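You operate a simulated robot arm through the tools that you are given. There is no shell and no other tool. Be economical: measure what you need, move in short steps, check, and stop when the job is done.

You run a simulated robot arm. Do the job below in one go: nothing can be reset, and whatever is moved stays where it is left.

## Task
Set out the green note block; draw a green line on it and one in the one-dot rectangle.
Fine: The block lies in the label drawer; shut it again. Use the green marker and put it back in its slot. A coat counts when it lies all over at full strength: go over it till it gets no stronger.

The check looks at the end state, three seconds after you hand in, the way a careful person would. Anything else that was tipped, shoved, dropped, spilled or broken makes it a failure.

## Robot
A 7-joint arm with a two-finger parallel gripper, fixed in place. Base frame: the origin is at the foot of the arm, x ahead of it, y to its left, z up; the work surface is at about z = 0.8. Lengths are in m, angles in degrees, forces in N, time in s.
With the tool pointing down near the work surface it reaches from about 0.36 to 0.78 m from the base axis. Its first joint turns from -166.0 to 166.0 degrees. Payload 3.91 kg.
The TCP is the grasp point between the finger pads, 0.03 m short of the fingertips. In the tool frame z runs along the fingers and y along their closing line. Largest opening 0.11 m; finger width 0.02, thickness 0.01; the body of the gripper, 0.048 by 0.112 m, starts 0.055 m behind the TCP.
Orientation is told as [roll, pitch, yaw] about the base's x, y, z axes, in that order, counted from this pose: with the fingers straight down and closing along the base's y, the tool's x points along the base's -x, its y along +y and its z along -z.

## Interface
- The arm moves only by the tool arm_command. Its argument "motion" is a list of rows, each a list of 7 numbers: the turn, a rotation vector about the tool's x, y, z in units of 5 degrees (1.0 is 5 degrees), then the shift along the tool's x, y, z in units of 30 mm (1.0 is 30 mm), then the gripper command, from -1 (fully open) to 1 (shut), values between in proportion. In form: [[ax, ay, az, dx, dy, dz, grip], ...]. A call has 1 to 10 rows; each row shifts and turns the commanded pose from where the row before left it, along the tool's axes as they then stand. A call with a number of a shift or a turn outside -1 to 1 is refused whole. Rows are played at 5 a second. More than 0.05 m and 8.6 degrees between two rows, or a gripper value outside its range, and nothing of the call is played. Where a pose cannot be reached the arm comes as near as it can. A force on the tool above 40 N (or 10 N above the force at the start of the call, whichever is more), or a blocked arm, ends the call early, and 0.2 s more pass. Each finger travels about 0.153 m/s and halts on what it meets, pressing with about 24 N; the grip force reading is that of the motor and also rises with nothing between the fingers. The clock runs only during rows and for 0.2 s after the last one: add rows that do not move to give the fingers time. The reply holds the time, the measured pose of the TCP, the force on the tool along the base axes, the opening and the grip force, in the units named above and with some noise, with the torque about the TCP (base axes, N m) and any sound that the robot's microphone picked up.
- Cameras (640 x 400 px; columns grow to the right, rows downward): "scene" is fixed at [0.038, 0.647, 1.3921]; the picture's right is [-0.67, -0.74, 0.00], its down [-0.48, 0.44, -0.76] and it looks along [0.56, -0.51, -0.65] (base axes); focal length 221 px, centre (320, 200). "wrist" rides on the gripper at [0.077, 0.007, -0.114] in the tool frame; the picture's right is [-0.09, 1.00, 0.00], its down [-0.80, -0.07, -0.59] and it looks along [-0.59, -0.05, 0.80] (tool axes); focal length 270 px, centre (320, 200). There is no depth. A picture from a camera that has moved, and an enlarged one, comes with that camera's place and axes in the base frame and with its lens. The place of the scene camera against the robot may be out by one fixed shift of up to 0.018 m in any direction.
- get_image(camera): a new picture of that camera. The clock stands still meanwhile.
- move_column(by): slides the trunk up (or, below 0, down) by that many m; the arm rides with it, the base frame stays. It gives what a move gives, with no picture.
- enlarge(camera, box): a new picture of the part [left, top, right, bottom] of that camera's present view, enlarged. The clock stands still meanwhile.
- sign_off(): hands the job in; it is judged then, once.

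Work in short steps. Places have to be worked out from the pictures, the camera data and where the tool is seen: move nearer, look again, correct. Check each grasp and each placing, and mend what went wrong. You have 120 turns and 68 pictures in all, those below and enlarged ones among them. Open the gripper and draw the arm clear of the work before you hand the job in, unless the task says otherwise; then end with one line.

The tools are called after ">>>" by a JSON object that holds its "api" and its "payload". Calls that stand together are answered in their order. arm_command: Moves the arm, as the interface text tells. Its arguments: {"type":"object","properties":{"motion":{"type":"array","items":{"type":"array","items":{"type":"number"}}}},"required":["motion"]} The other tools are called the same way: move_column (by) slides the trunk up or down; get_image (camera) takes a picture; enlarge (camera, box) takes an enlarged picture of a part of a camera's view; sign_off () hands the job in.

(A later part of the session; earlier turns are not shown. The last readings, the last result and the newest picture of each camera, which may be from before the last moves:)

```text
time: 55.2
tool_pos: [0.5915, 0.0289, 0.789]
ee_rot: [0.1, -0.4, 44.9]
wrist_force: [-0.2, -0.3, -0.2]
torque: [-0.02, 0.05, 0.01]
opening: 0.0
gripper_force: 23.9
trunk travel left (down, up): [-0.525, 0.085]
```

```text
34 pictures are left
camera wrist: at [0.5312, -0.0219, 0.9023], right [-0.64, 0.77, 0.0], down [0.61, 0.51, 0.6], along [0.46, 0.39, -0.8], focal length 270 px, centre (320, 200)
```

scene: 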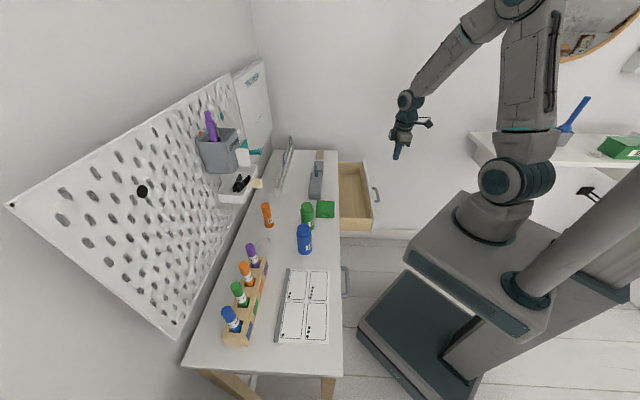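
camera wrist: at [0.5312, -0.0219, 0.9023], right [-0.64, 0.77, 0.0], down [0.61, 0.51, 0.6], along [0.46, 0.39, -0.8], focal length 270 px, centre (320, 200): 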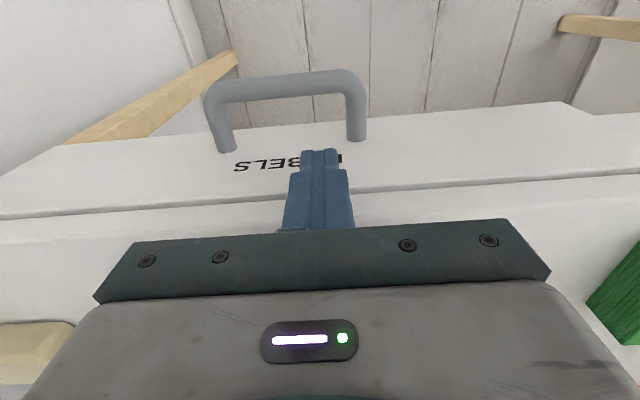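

The front is nearly flush. I'll push in small increments until resistance shows it is fully shut.

>>> {"api": "arm_command", "payload": {"motion": [[0, 0, 0, -0.1, 0, 0, 1], [0, 0, 0, -0.1, 0, 0, 1], [0, 0, 0, -0.1, 0, 0, 1], [0, 0, 0, -0.1, 0, 0, 1], [0, 0, 0, 0, 0, 0, 1]]}}

```text
time: 56.2
tool_pos: [0.5919, 0.0299, 0.7876]
ee_rot: [0.2, 0.5, 44.9]
wrist_force: [-14.7, -16.6, 6.6]
torque: [0.28, -0.24, 0.11]
opening: 0.0002
gripper_force: 24.2
trunk travel left (down, up): [-0.525, 0.085]
stopped in row 4: the force on the tool passed its limit at 44 N (the readings are from after the stop); the commanded pose is now the measured one
```

It resists at 44 N. I'll back off, rise, and compare both drawer fronts to confirm it is shut.

>>> {"api": "arm_command", "payload": {"motion": [[0, 0, 0, 1, 0, 0, 1], [0, 0, 0, 0.5, 0.5, -1, 1], [0, 0, 0, 0, 1, -1, 1], [0, 0, 0, 0, 1, -1, 1], [0, 0, 0, 0, 1, -1, 1], [0, 0, 0, 0, 1, -1, 1], [0, 0, 0, 0, 1, 0, 1], [0, 0, 0, 0, 0, 0, 1]]}}

>>> {"api": "get_image", "payload": {"camera": "wrist"}}

>>> {"api": "enlarge", "payload": {"camera": "scene", "box": [260, 140, 420, 330]}}

```text
time: 58.0
tool_pos: [0.4469, 0.1177, 0.9384]
ee_rot: [0.2, 0.3, 45.0]
wrist_force: [0.1, -0.3, 0.0]
torque: [0.0, 0.02, 0.02]
opening: 0.0
gripper_force: 24.7
trunk travel left (down, up): [-0.525, 0.085]
```

```text
33 pictures are left
camera wrist: at [0.3882, 0.0684, 1.0535], right [-0.64, 0.77, 0.0], down [0.62, 0.51, 0.59], along [0.45, 0.38, -0.81], focal length 270 px, centre (320, 200)
```

wrist: 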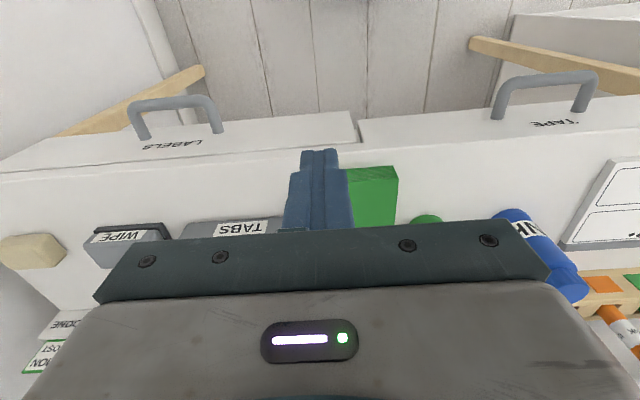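

```text
2.11 times, centred on (340, 235) of scene
camera zoom: at [0.038, 0.647, 1.3921], right [-0.67, -0.74, 0.0], down [-0.48, 0.44, -0.76], along [0.56, -0.51, -0.65], focal length 464 px, centre (278, 126)
```

zoom: 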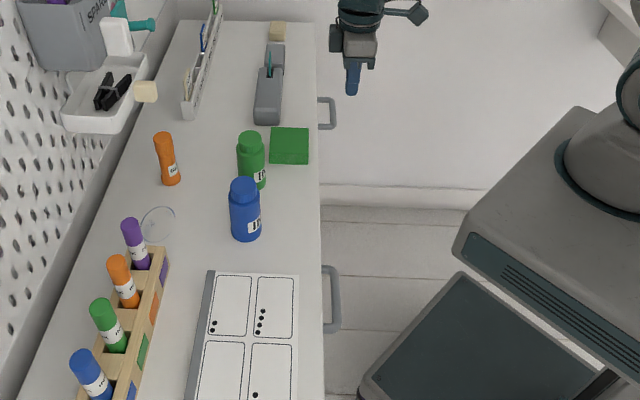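

The LABELS front still stands out by about 10 mm relative to TAPE, so the finger was pressing the bench lip. I'll push on the handle bar itself, lower down.

>>> {"api": "arm_command", "payload": {"motion": [[0, 0, 0, 0.7, -0.9, 0, 1], [0, 0, 0, 0.7, -0.9, 0, 1], [0, 0, 0, 0.2, -0.9, 0, 1], [0, 0, 0, 0, -0.9, 0, 1], [0, 0, 0, 0, -0.9, 0, 1], [0, 0, 0, 0, -1, 0, 1], [0, 0, 0, 0, 0, 1, 1], [0, 0, 0, 0, 0, 1, 1], [0, 0, 0, 0, 0, 1, 1], [0, 0, 0, 0, 0, 0, 1]]}}

>>> {"api": "arm_command", "payload": {"motion": [[0, 0, 0, 0, 0, 1, 1], [0, 0, 0, 0, 0, 1, 1], [0, 0, 0, 0, 0, 1, 1], [0, 0, 0, 0, 0, 0.5, 1], [0, 0, 0, 0, 0, 0, 1]]}}

>>> {"api": "arm_command", "payload": {"motion": [[0, 0, 0, -0.3, 0, 0, 1], [0, 0, 0, -0.3, 0, 0, 1], [0, 0, 0, -0.3, 0, 0, 1], [0, 0, 0, -0.2, 0, 0, 1], [0, 0, 0, -0.2, 0, 0, 1], [0, 0, 0, -0.1, 0, 0, 1], [0, 0, 0, -0.1, 0, 0, 1], [0, 0, 0, 0, 0, 0, 1]]}}

```text
time: 60.2
tool_pos: [0.5289, -0.0337, 0.8479]
ee_rot: [0.3, 0.2, 44.8]
wrist_force: [0.3, -0.2, -0.4]
torque: [-0.01, 0.02, 0.0]
opening: 0.0001
gripper_force: 24.6
trunk travel left (down, up): [-0.525, 0.085]
```

```text
time: 61.4
tool_pos: [0.5283, -0.0337, 0.7431]
ee_rot: [0.4, 0.2, 44.9]
wrist_force: [-0.5, -0.4, -0.7]
torque: [-0.02, 0.01, 0.03]
opening: 0.0
gripper_force: 24.4
trunk travel left (down, up): [-0.525, 0.085]
```

```text
time: 63.2
tool_pos: [0.5618, -0.0014, 0.742]
ee_rot: [0.3, 0.3, 44.9]
wrist_force: [0.9, -0.4, 0.4]
torque: [0.02, -0.01, -0.03]
opening: 0.0002
gripper_force: 24.2
trunk travel left (down, up): [-0.525, 0.085]
```

Now at r≈0.396. I'll continue in small pushes until it resists.

>>> {"api": "arm_command", "payload": {"motion": [[0, 0, 0, -0.1, 0, 0, 1], [0, 0, 0, -0.1, 0, 0, 1], [0, 0, 0, -0.1, 0, 0, 1], [0, 0, 0, -0.1, 0, 0, 1], [0, 0, 0, -0.1, 0, 0, 1], [0, 0, 0, -0.1, 0, 0, 1], [0, 0, 0, 0, 0, 0, 1]]}}

>>> {"api": "get_image", "payload": {"camera": "wrist"}}

```text
time: 64.8
tool_pos: [0.5678, 0.0061, 0.7419]
ee_rot: [0.5, 1.1, 45.0]
wrist_force: [-13.1, -16.6, 16.4]
torque: [-0.36, 0.11, -0.02]
opening: 0.0
gripper_force: 23.5
trunk travel left (down, up): [-0.525, 0.085]
stopped in row 7: the force on the tool passed its limit at 41 N (the readings are from after the stop); the commanded pose is now the measured one
```

```text
31 pictures are left
camera wrist: at [0.5109, -0.0422, 0.8577], right [-0.64, 0.77, 0.01], down [0.63, 0.52, 0.58], along [0.44, 0.37, -0.82], focal length 270 px, centre (320, 200)
```

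wrist: 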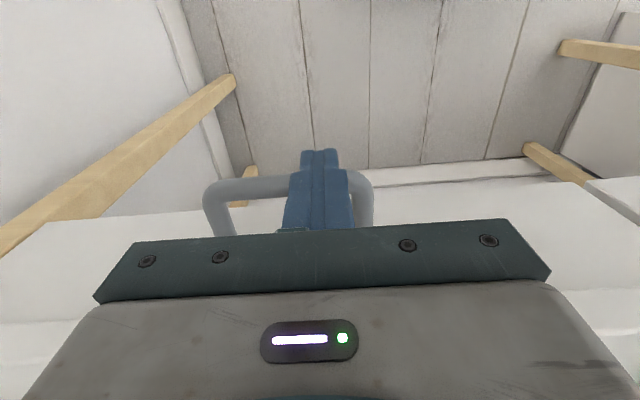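

It resisted at r=0.406, with the bar's near face at 0.416, matching its original place. I'll back off to the earlier vantage point and compare.

>>> {"api": "arm_command", "payload": {"motion": [[0, 0, 0, 1, 0, 0, 1], [0, 0, 0, 0, 0, -1, 1], [0, 0, 0, 0, 0, -1, 1], [0, 0, 0, 0, 0.8, -1, 1], [0, 0, 0, 0, 0.9, -1, 1], [0, 0, 0, 0, 0.9, -1, 1], [0, 0, 0, 0, 0.9, -1, 1], [0, 0, 0, 0, 1, -0.5, 1], [0, 0, 0, -0.6, 1, 0, 1], [0, 0, 0, 0, 0, 0, 1]]}}

>>> {"api": "enlarge", "payload": {"camera": "wrist", "box": [0, 20, 640, 240]}}

>>> {"api": "enlarge", "payload": {"camera": "scene", "box": [200, 130, 360, 260]}}

```text
time: 67.0
tool_pos: [0.4495, 0.1197, 0.937]
ee_rot: [0.6, 1.2, 44.9]
wrist_force: [-0.6, -0.1, 0.3]
torque: [0.0, 0.01, 0.04]
opening: 0.0001
gripper_force: 24.0
trunk travel left (down, up): [-0.525, 0.085]
```

```text
1.00 times, centred on (320, 130) of wrist (not enlarged: the box is as wide or as high as the picture)
camera zoom: at [0.3917, 0.0705, 1.0531], right [-0.64, 0.77, 0.01], down [0.63, 0.52, 0.58], along [0.44, 0.38, -0.81], focal length 270 px, centre (320, 270)
```

zoom: 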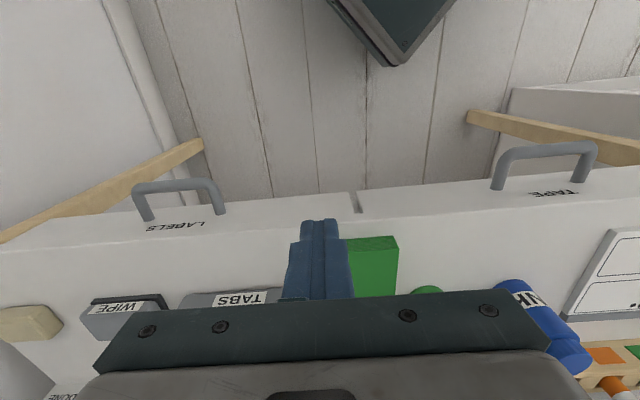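

```text
3.08 times, centred on (280, 195) of scene
camera zoom: at [0.038, 0.647, 1.3921], right [-0.67, -0.74, 0.0], down [-0.48, 0.44, -0.76], along [0.56, -0.51, -0.65], focal length 679 px, centre (443, 215)
```

zoom: 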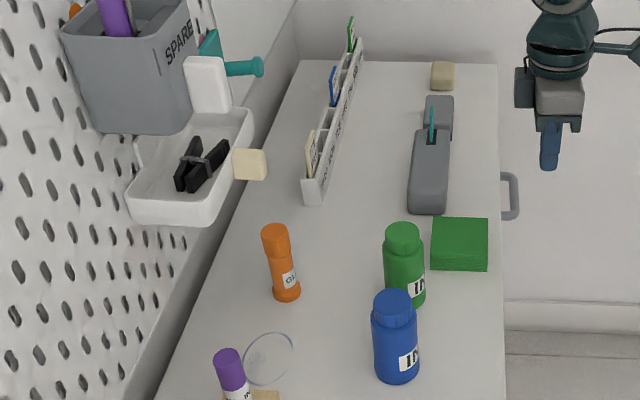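

Both fronts are now aligned and the handle is back where it started, so the drawer is shut. Next is the green marker; I'll rise and travel over to the rack for a look from above.

>>> {"api": "arm_command", "payload": {"motion": [[0, 0, 0, 0, 0.5, -1, 1], [0, 0, 0, 0, 0.9, -1, 1], [0, -0.2, 0, 0, 1, -1, 1], [0, 0, 0, 0, 1, -0.7, 1], [0, 0, 0, -0.5, 1, 0, 1], [0, 0, 0, -0.8, 1, 0, 0], [0, 0, 0, -0.8, 1, 0, 0], [0, 0, 0, -0.8, 1, 0, 0], [0, 0, 0, -0.8, 1, 0, 0], [0, 0, 0, -0.8, 1, 0, 0]]}}

>>> {"api": "arm_command", "payload": {"motion": [[0, 0, 0, -0.4, 1, 0, 0], [0, 0, 0, -0.4, 1, 0, 0], [0, 0, 0, -0.4, 1, 0, 0], [0, 0, 0, -0.4, 1, 0, 0], [0, 0, 0, -0.5, 0.8, 0, 0], [0, 0, 0, 0, 0, 0, 0]]}}

>>> {"api": "get_image", "payload": {"camera": "wrist"}}

```text
time: 69.2
tool_pos: [0.3458, 0.4165, 1.0497]
ee_rot: [0.5, 0.0, 45.1]
wrist_force: [-0.6, -0.4, -0.7]
torque: [-0.01, 0.02, 0.02]
opening: 0.0548
gripper_force: 0.0
trunk travel left (down, up): [-0.525, 0.085]
```

```text
time: 70.6
tool_pos: [0.2897, 0.5606, 1.0519]
ee_rot: [0.5, -0.1, 44.9]
wrist_force: [-0.3, -0.3, 0.4]
torque: [-0.02, 0.0, 0.01]
opening: 0.055
gripper_force: 0.1
trunk travel left (down, up): [-0.525, 0.085]
```

```text
28 pictures are left
camera wrist: at [0.2308, 0.5104, 1.1662], right [-0.64, 0.77, 0.01], down [0.62, 0.51, 0.59], along [0.45, 0.39, -0.8], focal length 270 px, centre (320, 200)
```

wrist: 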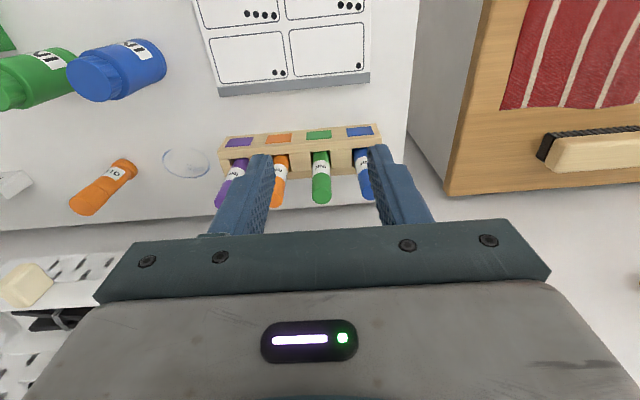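

The green marker stands upright at about (0.354, 0.615), top near z≈0.93. I'll move above it with a 45 mm opening and look again.

>>> {"api": "arm_command", "payload": {"motion": [[0, 0, 0, -0.9, 0, 0, 0.18], [0, 0, 0, -0.9, -0.1, 0, 0.18], [0, 0, 0, -1, -0.1, 0, 0.18], [0, 0, 0, 0, 0, 0.8, 0.18], [0, 0, 0, 0, 0, 0.5, 0.18], [0, 0, 0, 0, 0, 0, 0.18]]}}

>>> {"api": "get_image", "payload": {"camera": "wrist"}}

>>> {"api": "enlarge", "payload": {"camera": "scene", "box": [180, 210, 340, 360]}}

```text
time: 72.0
tool_pos: [0.3526, 0.6171, 1.0129]
ee_rot: [0.6, 0.1, 45.0]
wrist_force: [0.7, 0.4, -0.3]
torque: [0.0, 0.0, -0.03]
opening: 0.045
gripper_force: 0.2
trunk travel left (down, up): [-0.525, 0.085]
```

```text
27 pictures are left
camera wrist: at [0.2936, 0.5664, 1.1276], right [-0.64, 0.77, 0.01], down [0.62, 0.51, 0.59], along [0.45, 0.39, -0.8], focal length 270 px, centre (320, 200)
```

wrist: 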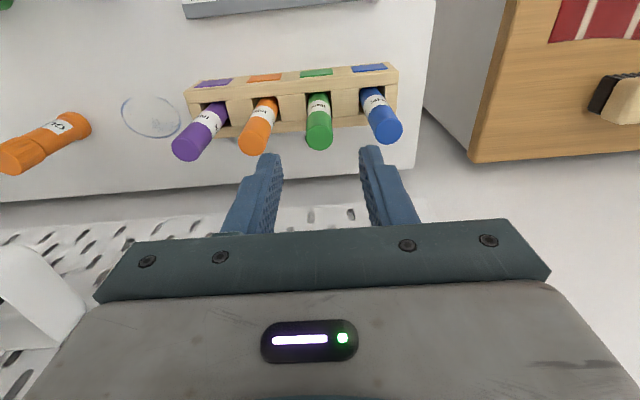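

```text
2.67 times, centred on (260, 285) of scene
camera zoom: at [0.038, 0.647, 1.3921], right [-0.67, -0.74, 0.0], down [-0.48, 0.44, -0.76], along [0.56, -0.51, -0.65], focal length 588 px, centre (480, -27)
```

zoom: 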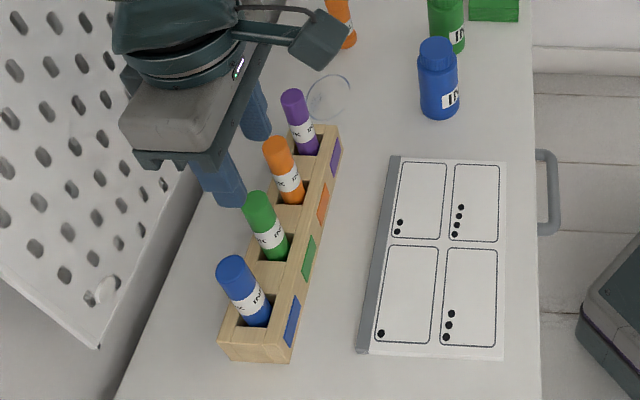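

Re-triangulating gives the marker at r≈0.70, s≈0.187, top near z≈0.90–0.92. I'll shift 14 mm outward, lower a bit and recheck.

>>> {"api": "arm_command", "payload": {"motion": [[0, 0, 0, -0.5, 0, 0, 0.18], [0, 0, 0, 0, 0, 0.8, 0.18], [0, 0, 0, 0, 0, 0.5, 0.18], [0, 0, 0, 0, 0, 0, 0.18]]}}

>>> {"api": "get_image", "payload": {"camera": "wrist"}}

```text
time: 73.0
tool_pos: [0.3639, 0.6272, 0.9745]
ee_rot: [0.6, 0.0, 45.0]
wrist_force: [-0.7, -0.6, -0.4]
torque: [-0.02, 0.01, 0.02]
opening: 0.045
gripper_force: 0.1
trunk travel left (down, up): [-0.525, 0.085]
```

```text
25 pictures are left
camera wrist: at [0.3046, 0.5774, 1.0883], right [-0.64, 0.77, 0.01], down [0.62, 0.51, 0.59], along [0.45, 0.39, -0.8], focal length 270 px, centre (320, 200)
```

wrist: 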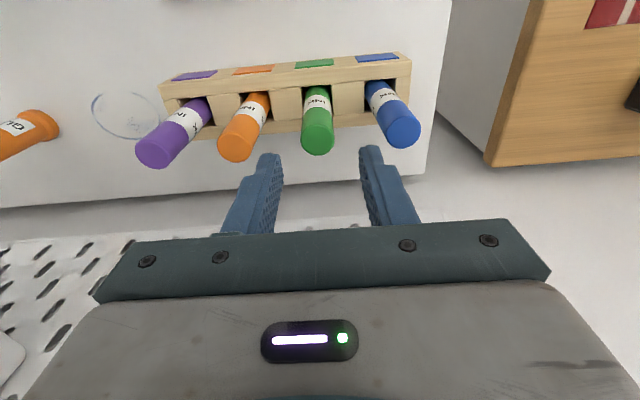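

From the spacing growth, the top is at z≈0.93, r≈0.695, with neighbours about 51 mm apart. I'll descend around the marker to z≈0.892 and close.

>>> {"api": "arm_command", "payload": {"motion": [[0, 0, 0, 0.16, 0.03, 0, 0.18], [0, 0, 0, 0, 0, 0.7, 0.18], [0, 0, 0, 0, 0, 0.7, 0.18], [0, 0, 0, 0, 0, 0.7, 0.18], [0, 0, 0, 0, 0, 0.65, 0.18], [0, 0, 0, 0, 0, 0, 0.18]]}}

>>> {"api": "get_image", "payload": {"camera": "wrist"}}

```text
time: 74.4
tool_pos: [0.3584, 0.6238, 0.8914]
ee_rot: [0.6, -0.1, 44.9]
wrist_force: [0.8, 0.1, -0.7]
torque: [-0.01, 0.03, -0.01]
opening: 0.0446
gripper_force: 0.0
trunk travel left (down, up): [-0.525, 0.085]
```

```text
24 pictures are left
camera wrist: at [0.3001, 0.5742, 1.0054], right [-0.64, 0.77, 0.01], down [0.62, 0.51, 0.59], along [0.45, 0.39, -0.8], focal length 270 px, centre (320, 200)
```

wrist: 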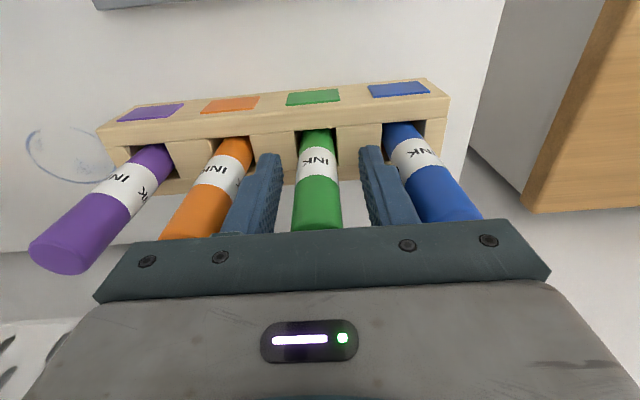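

The marker is between the fingers. I'll nudge 3 mm inward and close.

>>> {"api": "arm_command", "payload": {"motion": [[0, 0, 0, 0.1, 0, 0, 0.18], [0, 0, 0, 0, 0, 0, 0.6], [0, 0, 0, 0, 0, 0, 1], [0, 0, 0, 0, 0, 0, 1]]}}

>>> {"api": "arm_command", "payload": {"motion": [[0, 0, 0, 0, 0, -0.5, 1], [0, 0, 0, 0, 0, -1, 1], [0, 0, 0, 0, 0, -1, 1], [0, 0, 0, 0, 0, -1, 1], [0, 0, 0, 0, 0, -1, 1], [0, 0, 0, 0, 0, 0, 1]]}}

>>> {"api": "get_image", "payload": {"camera": "wrist"}}

>>> {"api": "enlarge", "payload": {"camera": "scene", "box": [180, 200, 340, 360]}}

```text
time: 75.4
tool_pos: [0.357, 0.6225, 0.8921]
ee_rot: [0.5, -0.1, 44.9]
wrist_force: [0.7, 0.0, -0.4]
torque: [-0.02, 0.02, -0.01]
opening: 0.0206
gripper_force: 24.4
trunk travel left (down, up): [-0.525, 0.085]
```

```text
time: 76.8
tool_pos: [0.3568, 0.62, 1.0278]
ee_rot: [0.4, 0.0, 44.9]
wrist_force: [-0.4, 0.7, -0.1]
torque: [0.01, 0.0, 0.0]
opening: 0.0207
gripper_force: 23.8
trunk travel left (down, up): [-0.525, 0.085]
```

```text
23 pictures are left
camera wrist: at [0.2983, 0.5708, 1.1406], right [-0.64, 0.77, 0.01], down [0.62, 0.51, 0.59], along [0.45, 0.39, -0.8], focal length 270 px, centre (320, 200)
```

wrist: 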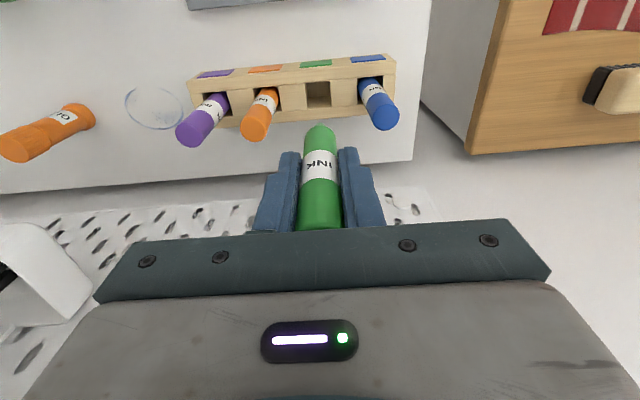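

```text
2.50 times, centred on (260, 280) of scene
camera zoom: at [0.038, 0.647, 1.3921], right [-0.67, -0.74, 0.0], down [-0.48, 0.44, -0.76], along [0.56, -0.51, -0.65], focal length 552 px, centre (470, 0)
```

zoom: 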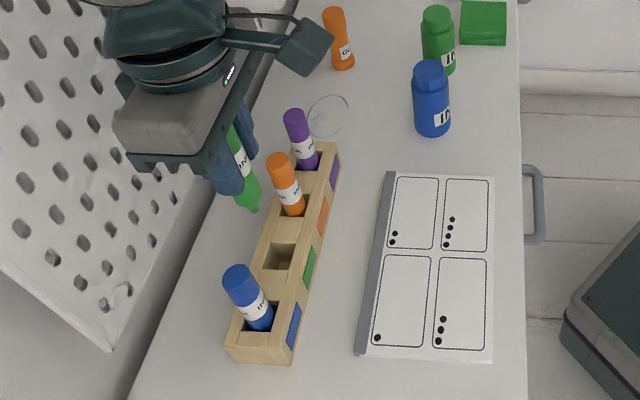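

The marker is out and held straight, its nib about 85 mm below the TCP; its slot pose is (0.357, 0.6225, 0.892). I'll move in over the bench toward the sheet and locate the one-dot rectangle with the wrist camera.

>>> {"api": "arm_command", "payload": {"motion": [[0, 0, 0, 0.8, 0, 0, 1], [0, 0, 0, 0.9, 0, 0, 1], [0, 0, 0, 0.9, 0, 0, 1], [0, 0, 0, 0.9, -0.3, 0, 1], [0, 0, 0, 0.9, -0.3, 0, 1], [0, 0, 0, 0.9, -0.3, 0, 1], [0, 0, 0, 0.9, -0.3, 0, 1], [0, 0, 0, 0.2, 0, 0, 1], [0, 0, 0, 0, 0, 0, 1]]}}

>>> {"api": "get_image", "payload": {"camera": "wrist"}}

```text
time: 78.8
tool_pos: [0.2469, 0.4607, 1.0261]
ee_rot: [0.6, 0.0, 45.0]
wrist_force: [-1.0, 0.2, 0.1]
torque: [0.01, 0.03, 0.02]
opening: 0.0209
gripper_force: 24.3
trunk travel left (down, up): [-0.525, 0.085]
```

```text
21 pictures are left
camera wrist: at [0.1883, 0.41, 1.1406], right [-0.64, 0.77, 0.01], down [0.62, 0.51, 0.59], along [0.45, 0.39, -0.8], focal length 270 px, centre (320, 200)
```

wrist: 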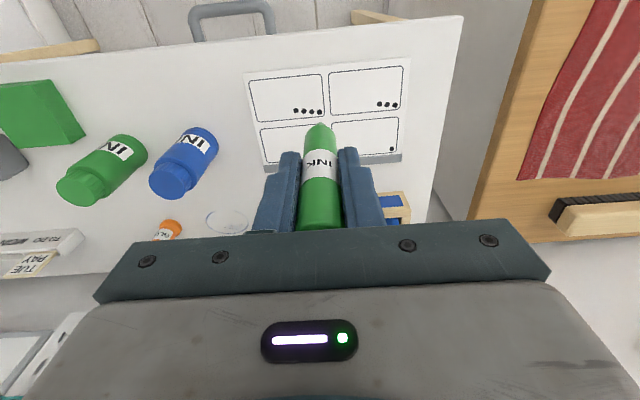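

The one-dot rectangle spans about r 0.553–0.605 and s 0.165–0.252, with the dot in its far-left corner. I'll bring the nib above the line start (r=0.572, s=0.185) and lower to about 20 mm above the sheet.

>>> {"api": "arm_command", "payload": {"motion": [[0, 0, 0, -0.8, 0.4, 0, 1], [0, 0, 0, -0.8, 0.4, 0, 1], [0, 0, 0, -0.79, 0.33, 0, 1], [0, 0, 0, 0, 0, 1, 1], [0, 0, 0, 0, 0, 1, 1], [0, 0, 0, 0, 0, 1, 1], [0, 0, 0, 0, 0, 0.8, 1], [0, 0, 0, 0, 0, 0, 1]]}}

>>> {"api": "get_image", "payload": {"camera": "wrist"}}

>>> {"api": "enlarge", "payload": {"camera": "scene", "box": [240, 250, 350, 350]}}

```text
time: 80.6
tool_pos: [0.2733, 0.5379, 0.9125]
ee_rot: [0.5, -0.1, 44.9]
wrist_force: [0.5, -0.7, -0.4]
torque: [0.0, -0.02, 0.03]
opening: 0.0209
gripper_force: 23.8
trunk travel left (down, up): [-0.525, 0.085]
```

```text
20 pictures are left
camera wrist: at [0.2146, 0.4866, 1.0271], right [-0.64, 0.77, 0.01], down [0.62, 0.51, 0.59], along [0.45, 0.39, -0.8], focal length 270 px, centre (320, 200)
```

wrist: 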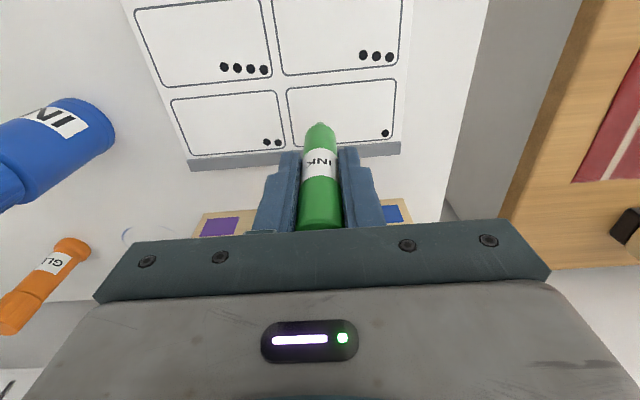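

```text
4.00 times, centred on (295, 300) of scene
camera zoom: at [0.038, 0.647, 1.3921], right [-0.67, -0.74, 0.0], down [-0.48, 0.44, -0.76], along [0.56, -0.51, -0.65], focal length 882 px, centre (420, -200)
```

zoom: 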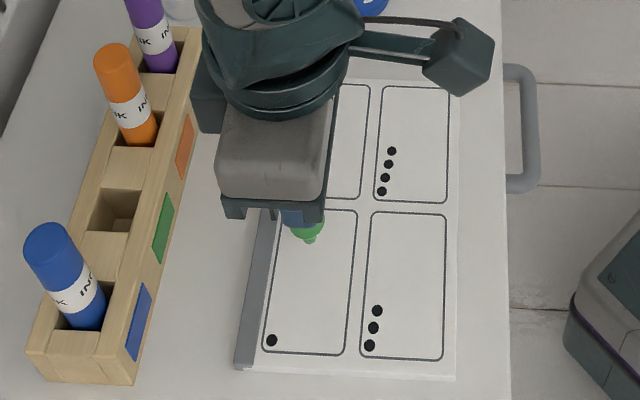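

The nib is well inside the rectangle and its landing spot is close to the centre line. I'll lower in small steps to find contact.

>>> {"api": "arm_command", "payload": {"motion": [[0, 0, 0, 0, 0, 0.5, 1], [0, 0, 0, 0, 0, 0.1, 1], [0, 0, 0, 0, 0, 0, 1]]}}

>>> {"api": "arm_command", "payload": {"motion": [[0, 0, 0, 0, 0, 0.07, 1], [0, 0, 0, 0, 0, 0.07, 1], [0, 0, 0, 0, 0, 0, 1]]}}

```text
time: 81.4
tool_pos: [0.2738, 0.5363, 0.8969]
ee_rot: [0.6, -0.4, 44.9]
wrist_force: [0.6, 2.0, 19.0]
torque: [0.41, 0.05, -0.04]
opening: 0.0209
gripper_force: 23.9
trunk travel left (down, up): [-0.525, 0.085]
```

```text
time: 82.2
tool_pos: [0.2728, 0.5364, 0.8905]
ee_rot: [0.7, -0.1, 45.0]
wrist_force: [-0.6, 0.8, 18.0]
torque: [0.23, 0.16, -0.01]
opening: 0.0207
gripper_force: 23.8
trunk travel left (down, up): [-0.525, 0.085]
```

The nib is in contact; the marker slipped a few mm up in the grip at ~18 N. I'll relieve the pressure slightly, draw the stroke along +s (42 mm), and check force.

>>> {"api": "arm_command", "payload": {"motion": [[0, 0, 0, 0, 0, -0.04, 1], [0, 0, 0, 0, 0, 0, 1]]}}

>>> {"api": "arm_command", "payload": {"motion": [[0, 0, 0, 0, 0.2, 0, 1], [0, 0, 0, 0, 0.2, 0, 1], [0, 0, 0, 0, 0.2, 0, 1], [0, 0, 0, 0, 0.2, 0, 1], [0, 0, 0, 0, 0.2, 0, 1], [0, 0, 0, 0, 0.2, 0, 1], [0, 0, 0, 0, 0.2, 0, 1], [0, 0, 0, 0, 0, 0, 1]]}}

>>> {"api": "enlarge", "payload": {"camera": "scene", "box": [240, 250, 350, 350]}}

```text
time: 82.8
tool_pos: [0.2721, 0.5361, 0.8906]
ee_rot: [0.5, 0.0, 45.1]
wrist_force: [-0.1, 0.9, 5.3]
torque: [-0.11, -0.17, -0.01]
opening: 0.0205
gripper_force: 23.6
trunk travel left (down, up): [-0.525, 0.085]
```

```text
time: 84.6
tool_pos: [0.2435, 0.5658, 0.8916]
ee_rot: [0.5, -0.1, 45.0]
wrist_force: [-0.3, 0.7, -0.3]
torque: [-0.01, 0.0, -0.02]
opening: 0.0206
gripper_force: 23.9
trunk travel left (down, up): [-0.525, 0.085]
```

```text
4.00 times, centred on (295, 300) of scene
camera zoom: at [0.038, 0.647, 1.3921], right [-0.67, -0.74, 0.0], down [-0.48, 0.44, -0.76], along [0.56, -0.51, -0.65], focal length 882 px, centre (420, -200)
```

zoom: 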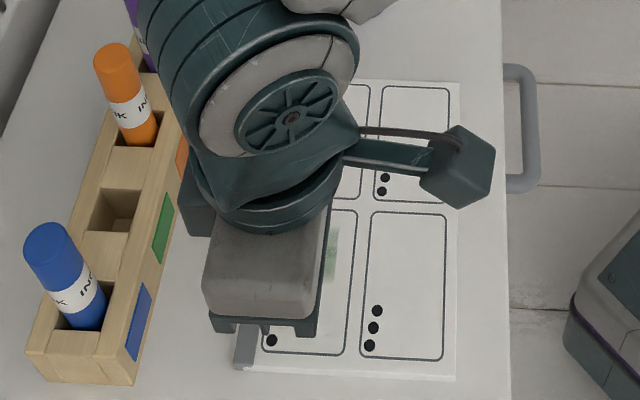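

A faint green streak has appeared, but contact was lost at the end from the 0.5° roll. I'll level the roll, press down a little and stroke back and forth.

>>> {"api": "arm_command", "payload": {"motion": [[0.1, 0, 0, 0, 0, 0.03, 1], [0, 0, 0, 0, 0, 0.03, 1], [0, 0, 0, 0, 0, 0, 1]]}}

>>> {"api": "arm_command", "payload": {"motion": [[0, 0, 0, 0, -0.28, 0, 1], [0, 0, 0, 0, -0.28, 0, 1], [0, 0, 0, 0, -0.28, 0, 1], [0, 0, 0, 0, -0.28, 0, 1], [0, 0, 0, 0, -0.28, 0, 1], [0, 0, 0, 0, 0.28, 0, 1], [0, 0, 0, 0, 0.28, 0, 1], [0, 0, 0, 0, 0.28, 0, 1], [0, 0, 0, 0, 0.28, 0, 1], [0, 0, 0, 0, 0.28, 0, 1]]}}

```text
time: 85.4
tool_pos: [0.243, 0.5662, 0.8915]
ee_rot: [0.2, -0.2, 44.9]
wrist_force: [-0.7, 0.9, 6.8]
torque: [0.19, 0.16, 0.03]
opening: 0.0207
gripper_force: 24.1
trunk travel left (down, up): [-0.525, 0.085]
```

```text
time: 87.6
tool_pos: [0.2436, 0.5662, 0.8886]
ee_rot: [0.1, 0.0, 45.0]
wrist_force: [0.2, 0.2, -0.8]
torque: [0.03, -0.01, 0.01]
opening: 0.0207
gripper_force: 24.0
trunk travel left (down, up): [-0.525, 0.085]
```

The marker keeps creeping up in the grip, so contact fades. I'll press down further in small steps and read the force.

>>> {"api": "arm_command", "payload": {"motion": [[0, 0, 0, 0, 0, 0.05, 1], [0, 0, 0, 0, 0, 0.05, 1], [0, 0, 0, 0, 0, 0, 1]]}}

>>> {"api": "arm_command", "payload": {"motion": [[0, 0, 0, 0, -0.28, 0.01, 1], [0, 0, 0, 0, -0.28, 0.01, 1], [0, 0, 0, 0, -0.28, 0.01, 1], [0, 0, 0, 0, -0.28, 0.01, 1], [0, 0, 0, 0, -0.28, 0.01, 1], [0, 0, 0, 0, 0.28, 0.01, 1], [0, 0, 0, 0, 0.28, 0.01, 1], [0, 0, 0, 0, 0.28, 0.01, 1], [0, 0, 0, 0, 0.28, 0.01, 1], [0, 0, 0, 0, 0.28, 0.01, 1]]}}

>>> {"api": "get_image", "payload": {"camera": "wrist"}}

```text
time: 88.4
tool_pos: [0.2452, 0.566, 0.8894]
ee_rot: [0.1, -0.3, 45.0]
wrist_force: [1.9, 0.5, 16.7]
torque: [-0.11, -0.27, -0.05]
opening: 0.0208
gripper_force: 24.1
trunk travel left (down, up): [-0.525, 0.085]
```

```text
time: 90.6
tool_pos: [0.2437, 0.5652, 0.8857]
ee_rot: [0.1, -0.1, 44.8]
wrist_force: [4.6, -3.4, 17.0]
torque: [-0.36, -0.49, -0.01]
opening: 0.0208
gripper_force: 23.9
trunk travel left (down, up): [-0.525, 0.085]
```

```text
17 pictures are left
camera wrist: at [0.1843, 0.5152, 0.9991], right [-0.64, 0.77, 0.0], down [0.62, 0.51, 0.6], along [0.46, 0.38, -0.8], focal length 270 px, centre (320, 200)
```

wrist: 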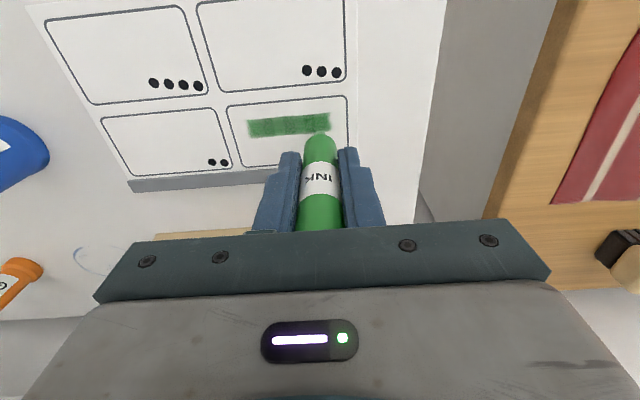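

A broad green line is building, well inside the rectangle. I'll keep going over it at this pressure.

>>> {"api": "arm_command", "payload": {"motion": [[0, 0, 0, 0, -0.28, 0.004, 1], [0, 0, 0, 0, -0.28, 0.004, 1], [0, 0, 0, 0, -0.28, 0.004, 1], [0, 0, 0, 0, -0.28, 0.004, 1], [0, 0, 0, 0, -0.28, 0.004, 1], [0, 0, 0, 0, 0.28, 0.004, 1], [0, 0, 0, 0, 0.28, 0.004, 1], [0, 0, 0, 0, 0.28, 0.004, 1], [0, 0, 0, 0, 0.28, 0.004, 1], [0, 0, 0, 0, 0.28, 0.004, 1]]}}

>>> {"api": "arm_command", "payload": {"motion": [[0, 0, 0, 0, -0.28, 0.004, 1], [0, 0, 0, 0, -0.28, 0.004, 1], [0, 0, 0, 0, -0.28, 0.004, 1], [0, 0, 0, 0, -0.28, 0.004, 1], [0, 0, 0, 0, -0.28, 0.004, 1], [0, 0, 0, 0, 0.28, 0.004, 1], [0, 0, 0, 0, 0.28, 0.004, 1], [0, 0, 0, 0, 0.28, 0.004, 1], [0, 0, 0, 0, 0.28, 0.004, 1], [0, 0, 0, 0, 0.28, 0.004, 1]]}}

>>> {"api": "enlarge", "payload": {"camera": "wrist", "box": [180, 60, 400, 200]}}

```text
time: 92.8
tool_pos: [0.2428, 0.5654, 0.8856]
ee_rot: [0.2, -0.3, 45.0]
wrist_force: [1.5, -2.0, 8.7]
torque: [-0.17, -0.26, -0.03]
opening: 0.0204
gripper_force: 24.0
trunk travel left (down, up): [-0.525, 0.085]
```

```text
time: 95.0
tool_pos: [0.2426, 0.566, 0.8821]
ee_rot: [0.1, -0.1, 45.1]
wrist_force: [0.8, 0.8, 5.5]
torque: [0.09, 0.1, -0.03]
opening: 0.0203
gripper_force: 23.9
trunk travel left (down, up): [-0.525, 0.085]
```

```text
2.86 times, centred on (290, 130) of wrist
camera zoom: at [0.1837, 0.5162, 0.9962], right [-0.64, 0.77, 0.0], down [0.62, 0.52, 0.6], along [0.46, 0.38, -0.8], focal length 772 px, centre (406, 400)
```

zoom: 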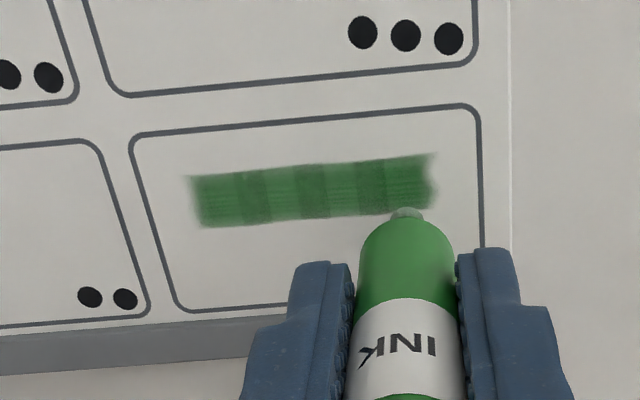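

The band shows denser stripes where steps overlapped, so I'll go over it with finer steps to even it out.

>>> {"api": "arm_command", "payload": {"motion": [[0, 0, 0, 0, -0.14, 0.003, 1], [0, 0, 0, 0, -0.14, 0.003, 1], [0, 0, 0, 0, -0.14, 0.003, 1], [0, 0, 0, 0, -0.14, 0.003, 1], [0, 0, 0, 0, -0.14, 0.003, 1], [0, 0, 0, 0, -0.14, 0.003, 1], [0, 0, 0, 0, -0.14, 0.003, 1], [0, 0, 0, 0, -0.14, 0.003, 1], [0, 0, 0, 0, -0.14, 0.003, 1], [0, 0, 0, 0, -0.14, 0.003, 1]]}}

>>> {"api": "arm_command", "payload": {"motion": [[0, 0, 0, 0, 0.14, 0.003, 1], [0, 0, 0, 0, 0.14, 0.003, 1], [0, 0, 0, 0, 0.14, 0.003, 1], [0, 0, 0, 0, 0.14, 0.003, 1], [0, 0, 0, 0, 0.14, 0.003, 1], [0, 0, 0, 0, 0.14, 0.003, 1], [0, 0, 0, 0, 0.14, 0.003, 1], [0, 0, 0, 0, 0.14, 0.003, 1], [0, 0, 0, 0, 0.14, 0.003, 1], [0, 0, 0, 0, 0.14, 0.003, 1]]}}

>>> {"api": "arm_command", "payload": {"motion": [[0, 0, 0, 0, -0.14, 0.003, 1], [0, 0, 0, 0, -0.14, 0.003, 1], [0, 0, 0, 0, -0.14, 0.003, 1], [0, 0, 0, 0, -0.14, 0.003, 1], [0, 0, 0, 0, -0.14, 0.003, 1], [0, 0, 0, 0, -0.14, 0.003, 1], [0, 0, 0, 0, -0.14, 0.003, 1], [0, 0, 0, 0, -0.14, 0.003, 1], [0, 0, 0, 0, -0.14, 0.003, 1], [0, 0, 0, 0, -0.14, 0.003, 1]]}}

>>> {"api": "arm_command", "payload": {"motion": [[0, 0, 0, 0, 0.14, 0.003, 1], [0, 0, 0, 0, 0.14, 0.003, 1], [0, 0, 0, 0, 0.14, 0.003, 1], [0, 0, 0, 0, 0.14, 0.003, 1], [0, 0, 0, 0, 0.14, 0.003, 1], [0, 0, 0, 0, 0.14, 0.003, 1], [0, 0, 0, 0, 0.14, 0.003, 1], [0, 0, 0, 0, 0.14, 0.003, 1], [0, 0, 0, 0, 0.14, 0.003, 1], [0, 0, 0, 0, 0.14, 0.003, 1]]}}

>>> {"api": "enlarge", "payload": {"camera": "wrist", "box": [180, 60, 400, 200]}}

```text
time: 97.2
tool_pos: [0.2738, 0.5366, 0.8815]
ee_rot: [0.1, -0.1, 45.0]
wrist_force: [-1.9, 1.4, 6.7]
torque: [0.13, 0.1, -0.02]
opening: 0.0207
gripper_force: 24.3
trunk travel left (down, up): [-0.525, 0.085]
```

```text
time: 99.4
tool_pos: [0.2433, 0.5665, 0.8805]
ee_rot: [0.2, -0.1, 44.9]
wrist_force: [2.3, -2.3, 11.7]
torque: [-0.14, -0.25, -0.05]
opening: 0.0207
gripper_force: 23.9
trunk travel left (down, up): [-0.525, 0.085]
```

```text
time: 101.6
tool_pos: [0.2729, 0.5362, 0.8809]
ee_rot: [0.0, -0.1, 44.9]
wrist_force: [-4.7, 3.2, 18.4]
torque: [0.24, 0.29, 0.01]
opening: 0.0208
gripper_force: 24.1
trunk travel left (down, up): [-0.525, 0.085]
```

```text
time: 103.8
tool_pos: [0.2423, 0.5654, 0.8806]
ee_rot: [0.1, -0.2, 44.9]
wrist_force: [5.4, -3.6, 20.1]
torque: [-0.25, -0.36, 0.0]
opening: 0.0209
gripper_force: 24.2
trunk travel left (down, up): [-0.525, 0.085]
```

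```text
2.86 times, centred on (290, 130) of wrist
camera zoom: at [0.1837, 0.5153, 0.9935], right [-0.64, 0.77, 0.0], down [0.62, 0.51, 0.6], along [0.46, 0.38, -0.8], focal length 772 px, centre (406, 400)
```

zoom: 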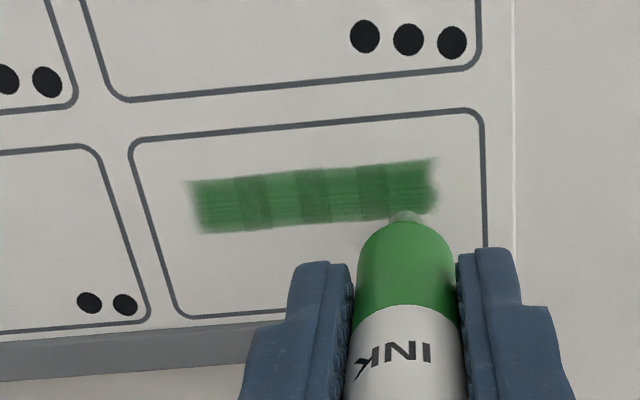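

There was little change over four passes, so it may be near full strength. I'll do a few more firm passes and compare from the same spot.

>>> {"api": "arm_command", "payload": {"motion": [[0, 0, 0, 0, -0.14, 0, 1], [0, 0, 0, 0, -0.14, 0, 1], [0, 0, 0, 0, -0.14, 0, 1], [0, 0, 0, 0, -0.14, 0, 1], [0, 0, 0, 0, -0.14, 0, 1], [0, 0, 0, 0, -0.14, 0, 1], [0, 0, 0, 0, -0.14, 0, 1], [0, 0, 0, 0, -0.14, 0, 1], [0, 0, 0, 0, -0.14, 0, 1], [0, 0, 0, 0, -0.14, 0, 1]]}}

>>> {"api": "arm_command", "payload": {"motion": [[0, 0, 0, 0, 0.14, 0, 1], [0, 0, 0, 0, 0.14, 0, 1], [0, 0, 0, 0, 0.14, 0, 1], [0, 0, 0, 0, 0.14, 0, 1], [0, 0, 0, 0, 0.14, 0, 1], [0, 0, 0, 0, 0.14, 0, 1], [0, 0, 0, 0, 0.14, 0, 1], [0, 0, 0, 0, 0.14, 0, 1], [0, 0, 0, 0, 0.14, 0, 1], [0, 0, 0, 0, 0.14, 0, 1]]}}

>>> {"api": "arm_command", "payload": {"motion": [[0, 0, 0, 0, -0.14, 0, 1], [0, 0, 0, 0, -0.14, 0, 1], [0, 0, 0, 0, -0.14, 0, 1], [0, 0, 0, 0, -0.14, 0, 1], [0, 0, 0, 0, -0.14, 0, 1], [0, 0, 0, 0, -0.14, 0, 1], [0, 0, 0, 0, -0.14, 0, 1], [0, 0, 0, 0, -0.14, 0, 1], [0, 0, 0, 0, -0.14, 0, 1], [0, 0, 0, 0, -0.14, 0, 1]]}}

>>> {"api": "arm_command", "payload": {"motion": [[0, 0, 0, 0, 0.14, 0, 1], [0, 0, 0, 0, 0.14, 0, 1], [0, 0, 0, 0, 0.14, 0, 1], [0, 0, 0, 0, 0.14, 0, 1], [0, 0, 0, 0, 0.14, 0, 1], [0, 0, 0, 0, 0.14, 0, 1], [0, 0, 0, 0, 0.14, 0, 1], [0, 0, 0, 0, 0.14, 0, 1], [0, 0, 0, 0, 0.14, 0, 1], [0, 0, 0, 0, 0.14, 0, 1]]}}

>>> {"api": "enlarge", "payload": {"camera": "wrist", "box": [180, 60, 400, 200]}}

```text
time: 106.0
tool_pos: [0.2723, 0.5353, 0.8792]
ee_rot: [0.1, -0.1, 45.0]
wrist_force: [-6.1, 4.3, 22.9]
torque: [0.4, 0.36, -0.02]
opening: 0.0208
gripper_force: 23.4
trunk travel left (down, up): [-0.525, 0.085]
```

```text
time: 108.2
tool_pos: [0.2434, 0.5651, 0.8793]
ee_rot: [0.2, -0.1, 44.9]
wrist_force: [3.1, -3.4, 15.6]
torque: [-0.23, -0.26, 0.01]
opening: 0.0209
gripper_force: 23.8
trunk travel left (down, up): [-0.525, 0.085]
```

```text
time: 110.4
tool_pos: [0.2727, 0.5359, 0.8792]
ee_rot: [0.0, 0.0, 44.9]
wrist_force: [-2.7, 2.7, 13.0]
torque: [0.21, 0.17, 0.0]
opening: 0.0209
gripper_force: 24.4
trunk travel left (down, up): [-0.525, 0.085]
```

```text
time: 112.6
tool_pos: [0.2429, 0.5654, 0.8794]
ee_rot: [0.1, 0.0, 44.9]
wrist_force: [3.8, -4.1, 15.6]
torque: [-0.24, -0.31, 0.0]
opening: 0.0208
gripper_force: 23.8
trunk travel left (down, up): [-0.525, 0.085]
```

```text
2.86 times, centred on (290, 130) of wrist
camera zoom: at [0.1838, 0.5151, 0.993], right [-0.64, 0.77, 0.0], down [0.62, 0.51, 0.6], along [0.46, 0.38, -0.8], focal length 772 px, centre (406, 400)
```

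zoom: 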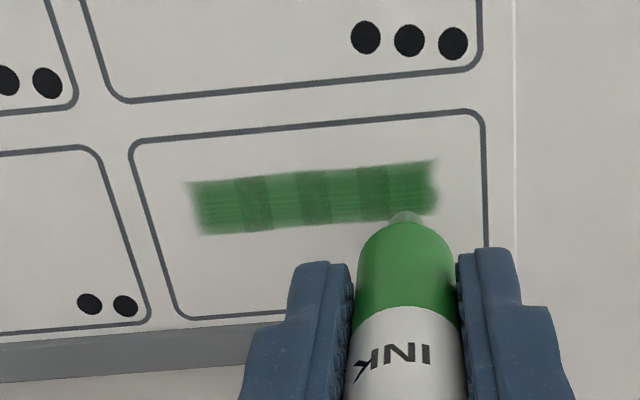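

No further change, so the sheet line is at full strength and the stripes are just its texture. I'll lift and carry the marker over to the block.

>>> {"api": "arm_command", "payload": {"motion": [[0, 0, 0, 0, 0, -1, 1], [0, 0, 0, 0, 0, -1, 1], [0, 0, 0, 0, 0, -1, 1], [0, 0, 0, 0.8, -0.5, -1, 1], [0, 0, 0, 0.8, -0.9, -1, 1], [0, 0, 0, 0.8, -0.9, -0.3, 1], [0, 0, 0, 0, -1, 0, 1], [0, 0, 0, 0, -1, 0, 1], [0, 0, 0, 0, -1, 0, 1], [0, 0, 0, 0, -1, 0, 1]]}}

>>> {"api": "arm_command", "payload": {"motion": [[0, 0, 0, 0, -1, 0, 1], [0, 0, 0, 0, -1, 0, 1], [0, 0, 0, 0, -1, 0, 1], [0, 0, 0, 0, -1, 0, 1], [0, 0, 0, 0, -1, 0, 1], [0, 0, 0, 0, -1, 0, 1], [0, 0, 0, 0, -1, 0, 1], [0, 0, 0, 0, -1, 0, 1], [0, 0, 0, 0, -0.5, 0, 1], [0, 0, 0, 0, 0, 0, 1]]}}

>>> {"api": "get_image", "payload": {"camera": "wrist"}}

```text
time: 114.8
tool_pos: [0.3269, 0.3803, 1.0362]
ee_rot: [0.1, -0.1, 44.9]
wrist_force: [-1.2, 0.4, -0.6]
torque: [-0.01, 0.0, -0.01]
opening: 0.021
gripper_force: 23.8
trunk travel left (down, up): [-0.525, 0.085]
```

```text
time: 117.0
tool_pos: [0.5059, 0.2, 1.037]
ee_rot: [0.2, 0.1, 45.0]
wrist_force: [-1.0, -0.1, 0.4]
torque: [0.05, 0.01, 0.02]
opening: 0.0209
gripper_force: 23.7
trunk travel left (down, up): [-0.525, 0.085]
```

```text
13 pictures are left
camera wrist: at [0.4475, 0.151, 1.1509], right [-0.64, 0.77, 0.0], down [0.62, 0.52, 0.59], along [0.46, 0.38, -0.8], focal length 270 px, centre (320, 200)
```

wrist: 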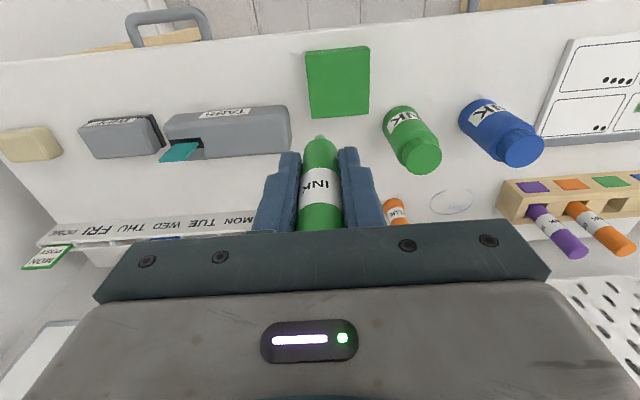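

The block centre is confirmed at r≈0.50, s≈−0.196, and the nib sits over s=−0.216 for the start of the line. I'll lower toward contact in steps.

>>> {"api": "arm_command", "payload": {"motion": [[0, 0, 0, 0, 0, 1, 1], [0, 0, 0, 0, 0, 1, 1], [0, 0, 0, 0, 0, 1, 1], [0, 0, 0, 0, 0, 0.6, 1], [0, 0, 0, 0, 0, 0, 1]]}}

>>> {"api": "get_image", "payload": {"camera": "wrist"}}

>>> {"api": "arm_command", "payload": {"motion": [[0, 0, 0, 0, 0, 0.15, 1], [0, 0, 0, 0, 0, 0.15, 1], [0, 0, 0, 0, 0, 0, 1]]}}

```text
time: 118.2
tool_pos: [0.5071, 0.1998, 0.9283]
ee_rot: [0.0, -0.1, 45.0]
wrist_force: [-0.3, -0.4, -0.8]
torque: [-0.01, -0.02, -0.01]
opening: 0.0208
gripper_force: 24.5
trunk travel left (down, up): [-0.525, 0.085]
```

```text
12 pictures are left
camera wrist: at [0.4464, 0.1513, 1.0426], right [-0.64, 0.77, 0.0], down [0.62, 0.52, 0.6], along [0.46, 0.38, -0.8], focal length 270 px, centre (320, 200)
```

wrist: 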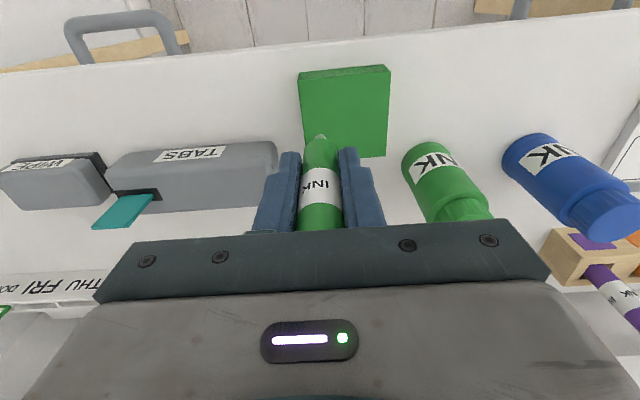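

```text
time: 119.0
tool_pos: [0.5061, 0.2014, 0.9187]
ee_rot: [0.1, -0.1, 44.9]
wrist_force: [0.1, 0.0, -0.5]
torque: [-0.01, -0.03, 0.01]
opening: 0.0208
gripper_force: 24.4
trunk travel left (down, up): [-0.525, 0.085]
```

No contact yet and the nib is well over the block. I'll continue down in small steps.

>>> {"api": "arm_command", "payload": {"motion": [[0, 0, 0, 0, 0.05, 0.12, 1], [0, 0, 0, 0, 0.05, 0.12, 1], [0, 0, 0, 0, 0, 0, 1]]}}

>>> {"api": "arm_command", "payload": {"motion": [[0, 0, 0, 0, 0, 0.1, 1], [0, 0, 0, 0, 0, 0.1, 1], [0, 0, 0, 0, 0, 0, 1]]}}

```text
time: 119.8
tool_pos: [0.5044, 0.2035, 0.9136]
ee_rot: [0.0, -0.1, 44.9]
wrist_force: [0.5, 0.4, -0.8]
torque: [0.01, 0.0, 0.01]
opening: 0.0206
gripper_force: 23.6
trunk travel left (down, up): [-0.525, 0.085]
```

```text
time: 120.6
tool_pos: [0.5032, 0.2038, 0.9069]
ee_rot: [0.0, 0.0, 45.0]
wrist_force: [0.5, -0.2, 0.5]
torque: [0.01, 0.01, 0.01]
opening: 0.0206
gripper_force: 23.2
trunk travel left (down, up): [-0.525, 0.085]
```

Still free; two more small steps.

>>> {"api": "arm_command", "payload": {"motion": [[0, 0, 0, 0, 0, 0.05, 1], [0, 0, 0, 0, 0, 0.05, 1], [0, 0, 0, 0, 0, 0, 1]]}}

>>> {"api": "arm_command", "payload": {"motion": [[0, 0, 0, 0, 0, 0.04, 1], [0, 0, 0, 0, 0, 0.04, 1], [0, 0, 0, 0, 0, 0, 1]]}}

```text
time: 121.4
tool_pos: [0.5041, 0.204, 0.9039]
ee_rot: [0.1, 0.0, 44.8]
wrist_force: [-0.1, 0.5, 0.2]
torque: [0.0, 0.0, -0.01]
opening: 0.0207
gripper_force: 24.3
trunk travel left (down, up): [-0.525, 0.085]
```

```text
time: 122.2
tool_pos: [0.5028, 0.2031, 0.9012]
ee_rot: [0.1, 0.1, 45.0]
wrist_force: [0.1, 0.2, 0.2]
torque: [0.0, -0.02, 0.01]
opening: 0.021
gripper_force: 24.3
trunk travel left (down, up): [-0.525, 0.085]
```

>>> {"api": "arm_command", "payload": {"motion": [[0, 0, 0, 0, 0, 0.05, 1], [0, 0, 0, 0, 0, 0.05, 1], [0, 0, 0, 0, 0, 0, 1]]}}

>>> {"api": "arm_command", "payload": {"motion": [[0, 0, 0, 0, 0, 0.05, 1], [0, 0, 0, 0, 0, 0.05, 1], [0, 0, 0, 0, 0, 0, 1]]}}

```text
time: 123.0
tool_pos: [0.5039, 0.2024, 0.897]
ee_rot: [-0.1, -0.2, 44.9]
wrist_force: [0.1, -0.1, 0.2]
torque: [0.01, 0.01, 0.04]
opening: 0.0209
gripper_force: 24.1
trunk travel left (down, up): [-0.525, 0.085]
```

```text
time: 123.8
tool_pos: [0.503, 0.2028, 0.8974]
ee_rot: [0.0, -0.3, 45.1]
wrist_force: [-0.2, 0.3, 18.4]
torque: [0.04, -0.02, 0.0]
opening: 0.0209
gripper_force: 24.1
trunk travel left (down, up): [-0.525, 0.085]
```

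Contact at about 18 N. I'll ease the pressure slightly and stroke along +s 37 mm, then look at whether the block stays put.

>>> {"api": "arm_command", "payload": {"motion": [[0, 0, 0, 0, 0, -0.03, 1], [0, 0, 0, 0, 0.14, 0.003, 1], [0, 0, 0, 0, 0.14, 0.003, 1], [0, 0, 0, 0, 0.14, 0.003, 1], [0, 0, 0, 0, 0.14, 0.003, 1], [0, 0, 0, 0, 0.14, 0.003, 1], [0, 0, 0, 0, 0.14, 0.003, 1], [0, 0, 0, 0, 0.14, 0.003, 1], [0, 0, 0, 0, 0.14, 0.003, 1], [0, 0, 0, 0, 0.12, 0.003, 1]]}}

>>> {"api": "get_image", "payload": {"camera": "wrist"}}

```text
time: 126.0
tool_pos: [0.4778, 0.229, 0.8962]
ee_rot: [-0.1, -0.1, 44.9]
wrist_force: [7.7, -5.9, 27.9]
torque: [-0.36, -0.52, -0.02]
opening: 0.0207
gripper_force: 24.0
trunk travel left (down, up): [-0.525, 0.085]
```

```text
11 pictures are left
camera wrist: at [0.4178, 0.1785, 1.0107], right [-0.64, 0.77, 0.0], down [0.62, 0.51, 0.6], along [0.46, 0.38, -0.8], focal length 270 px, centre (320, 200)
```

wrist: 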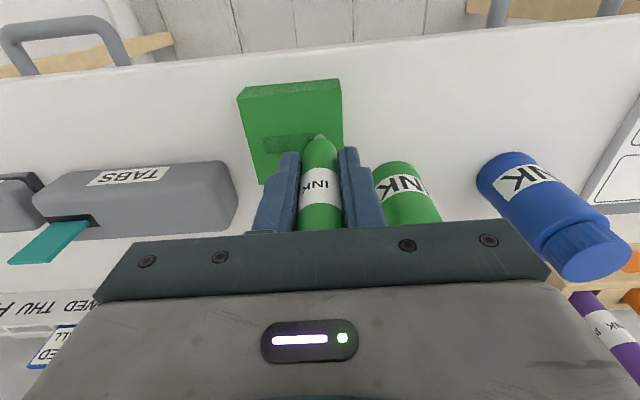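

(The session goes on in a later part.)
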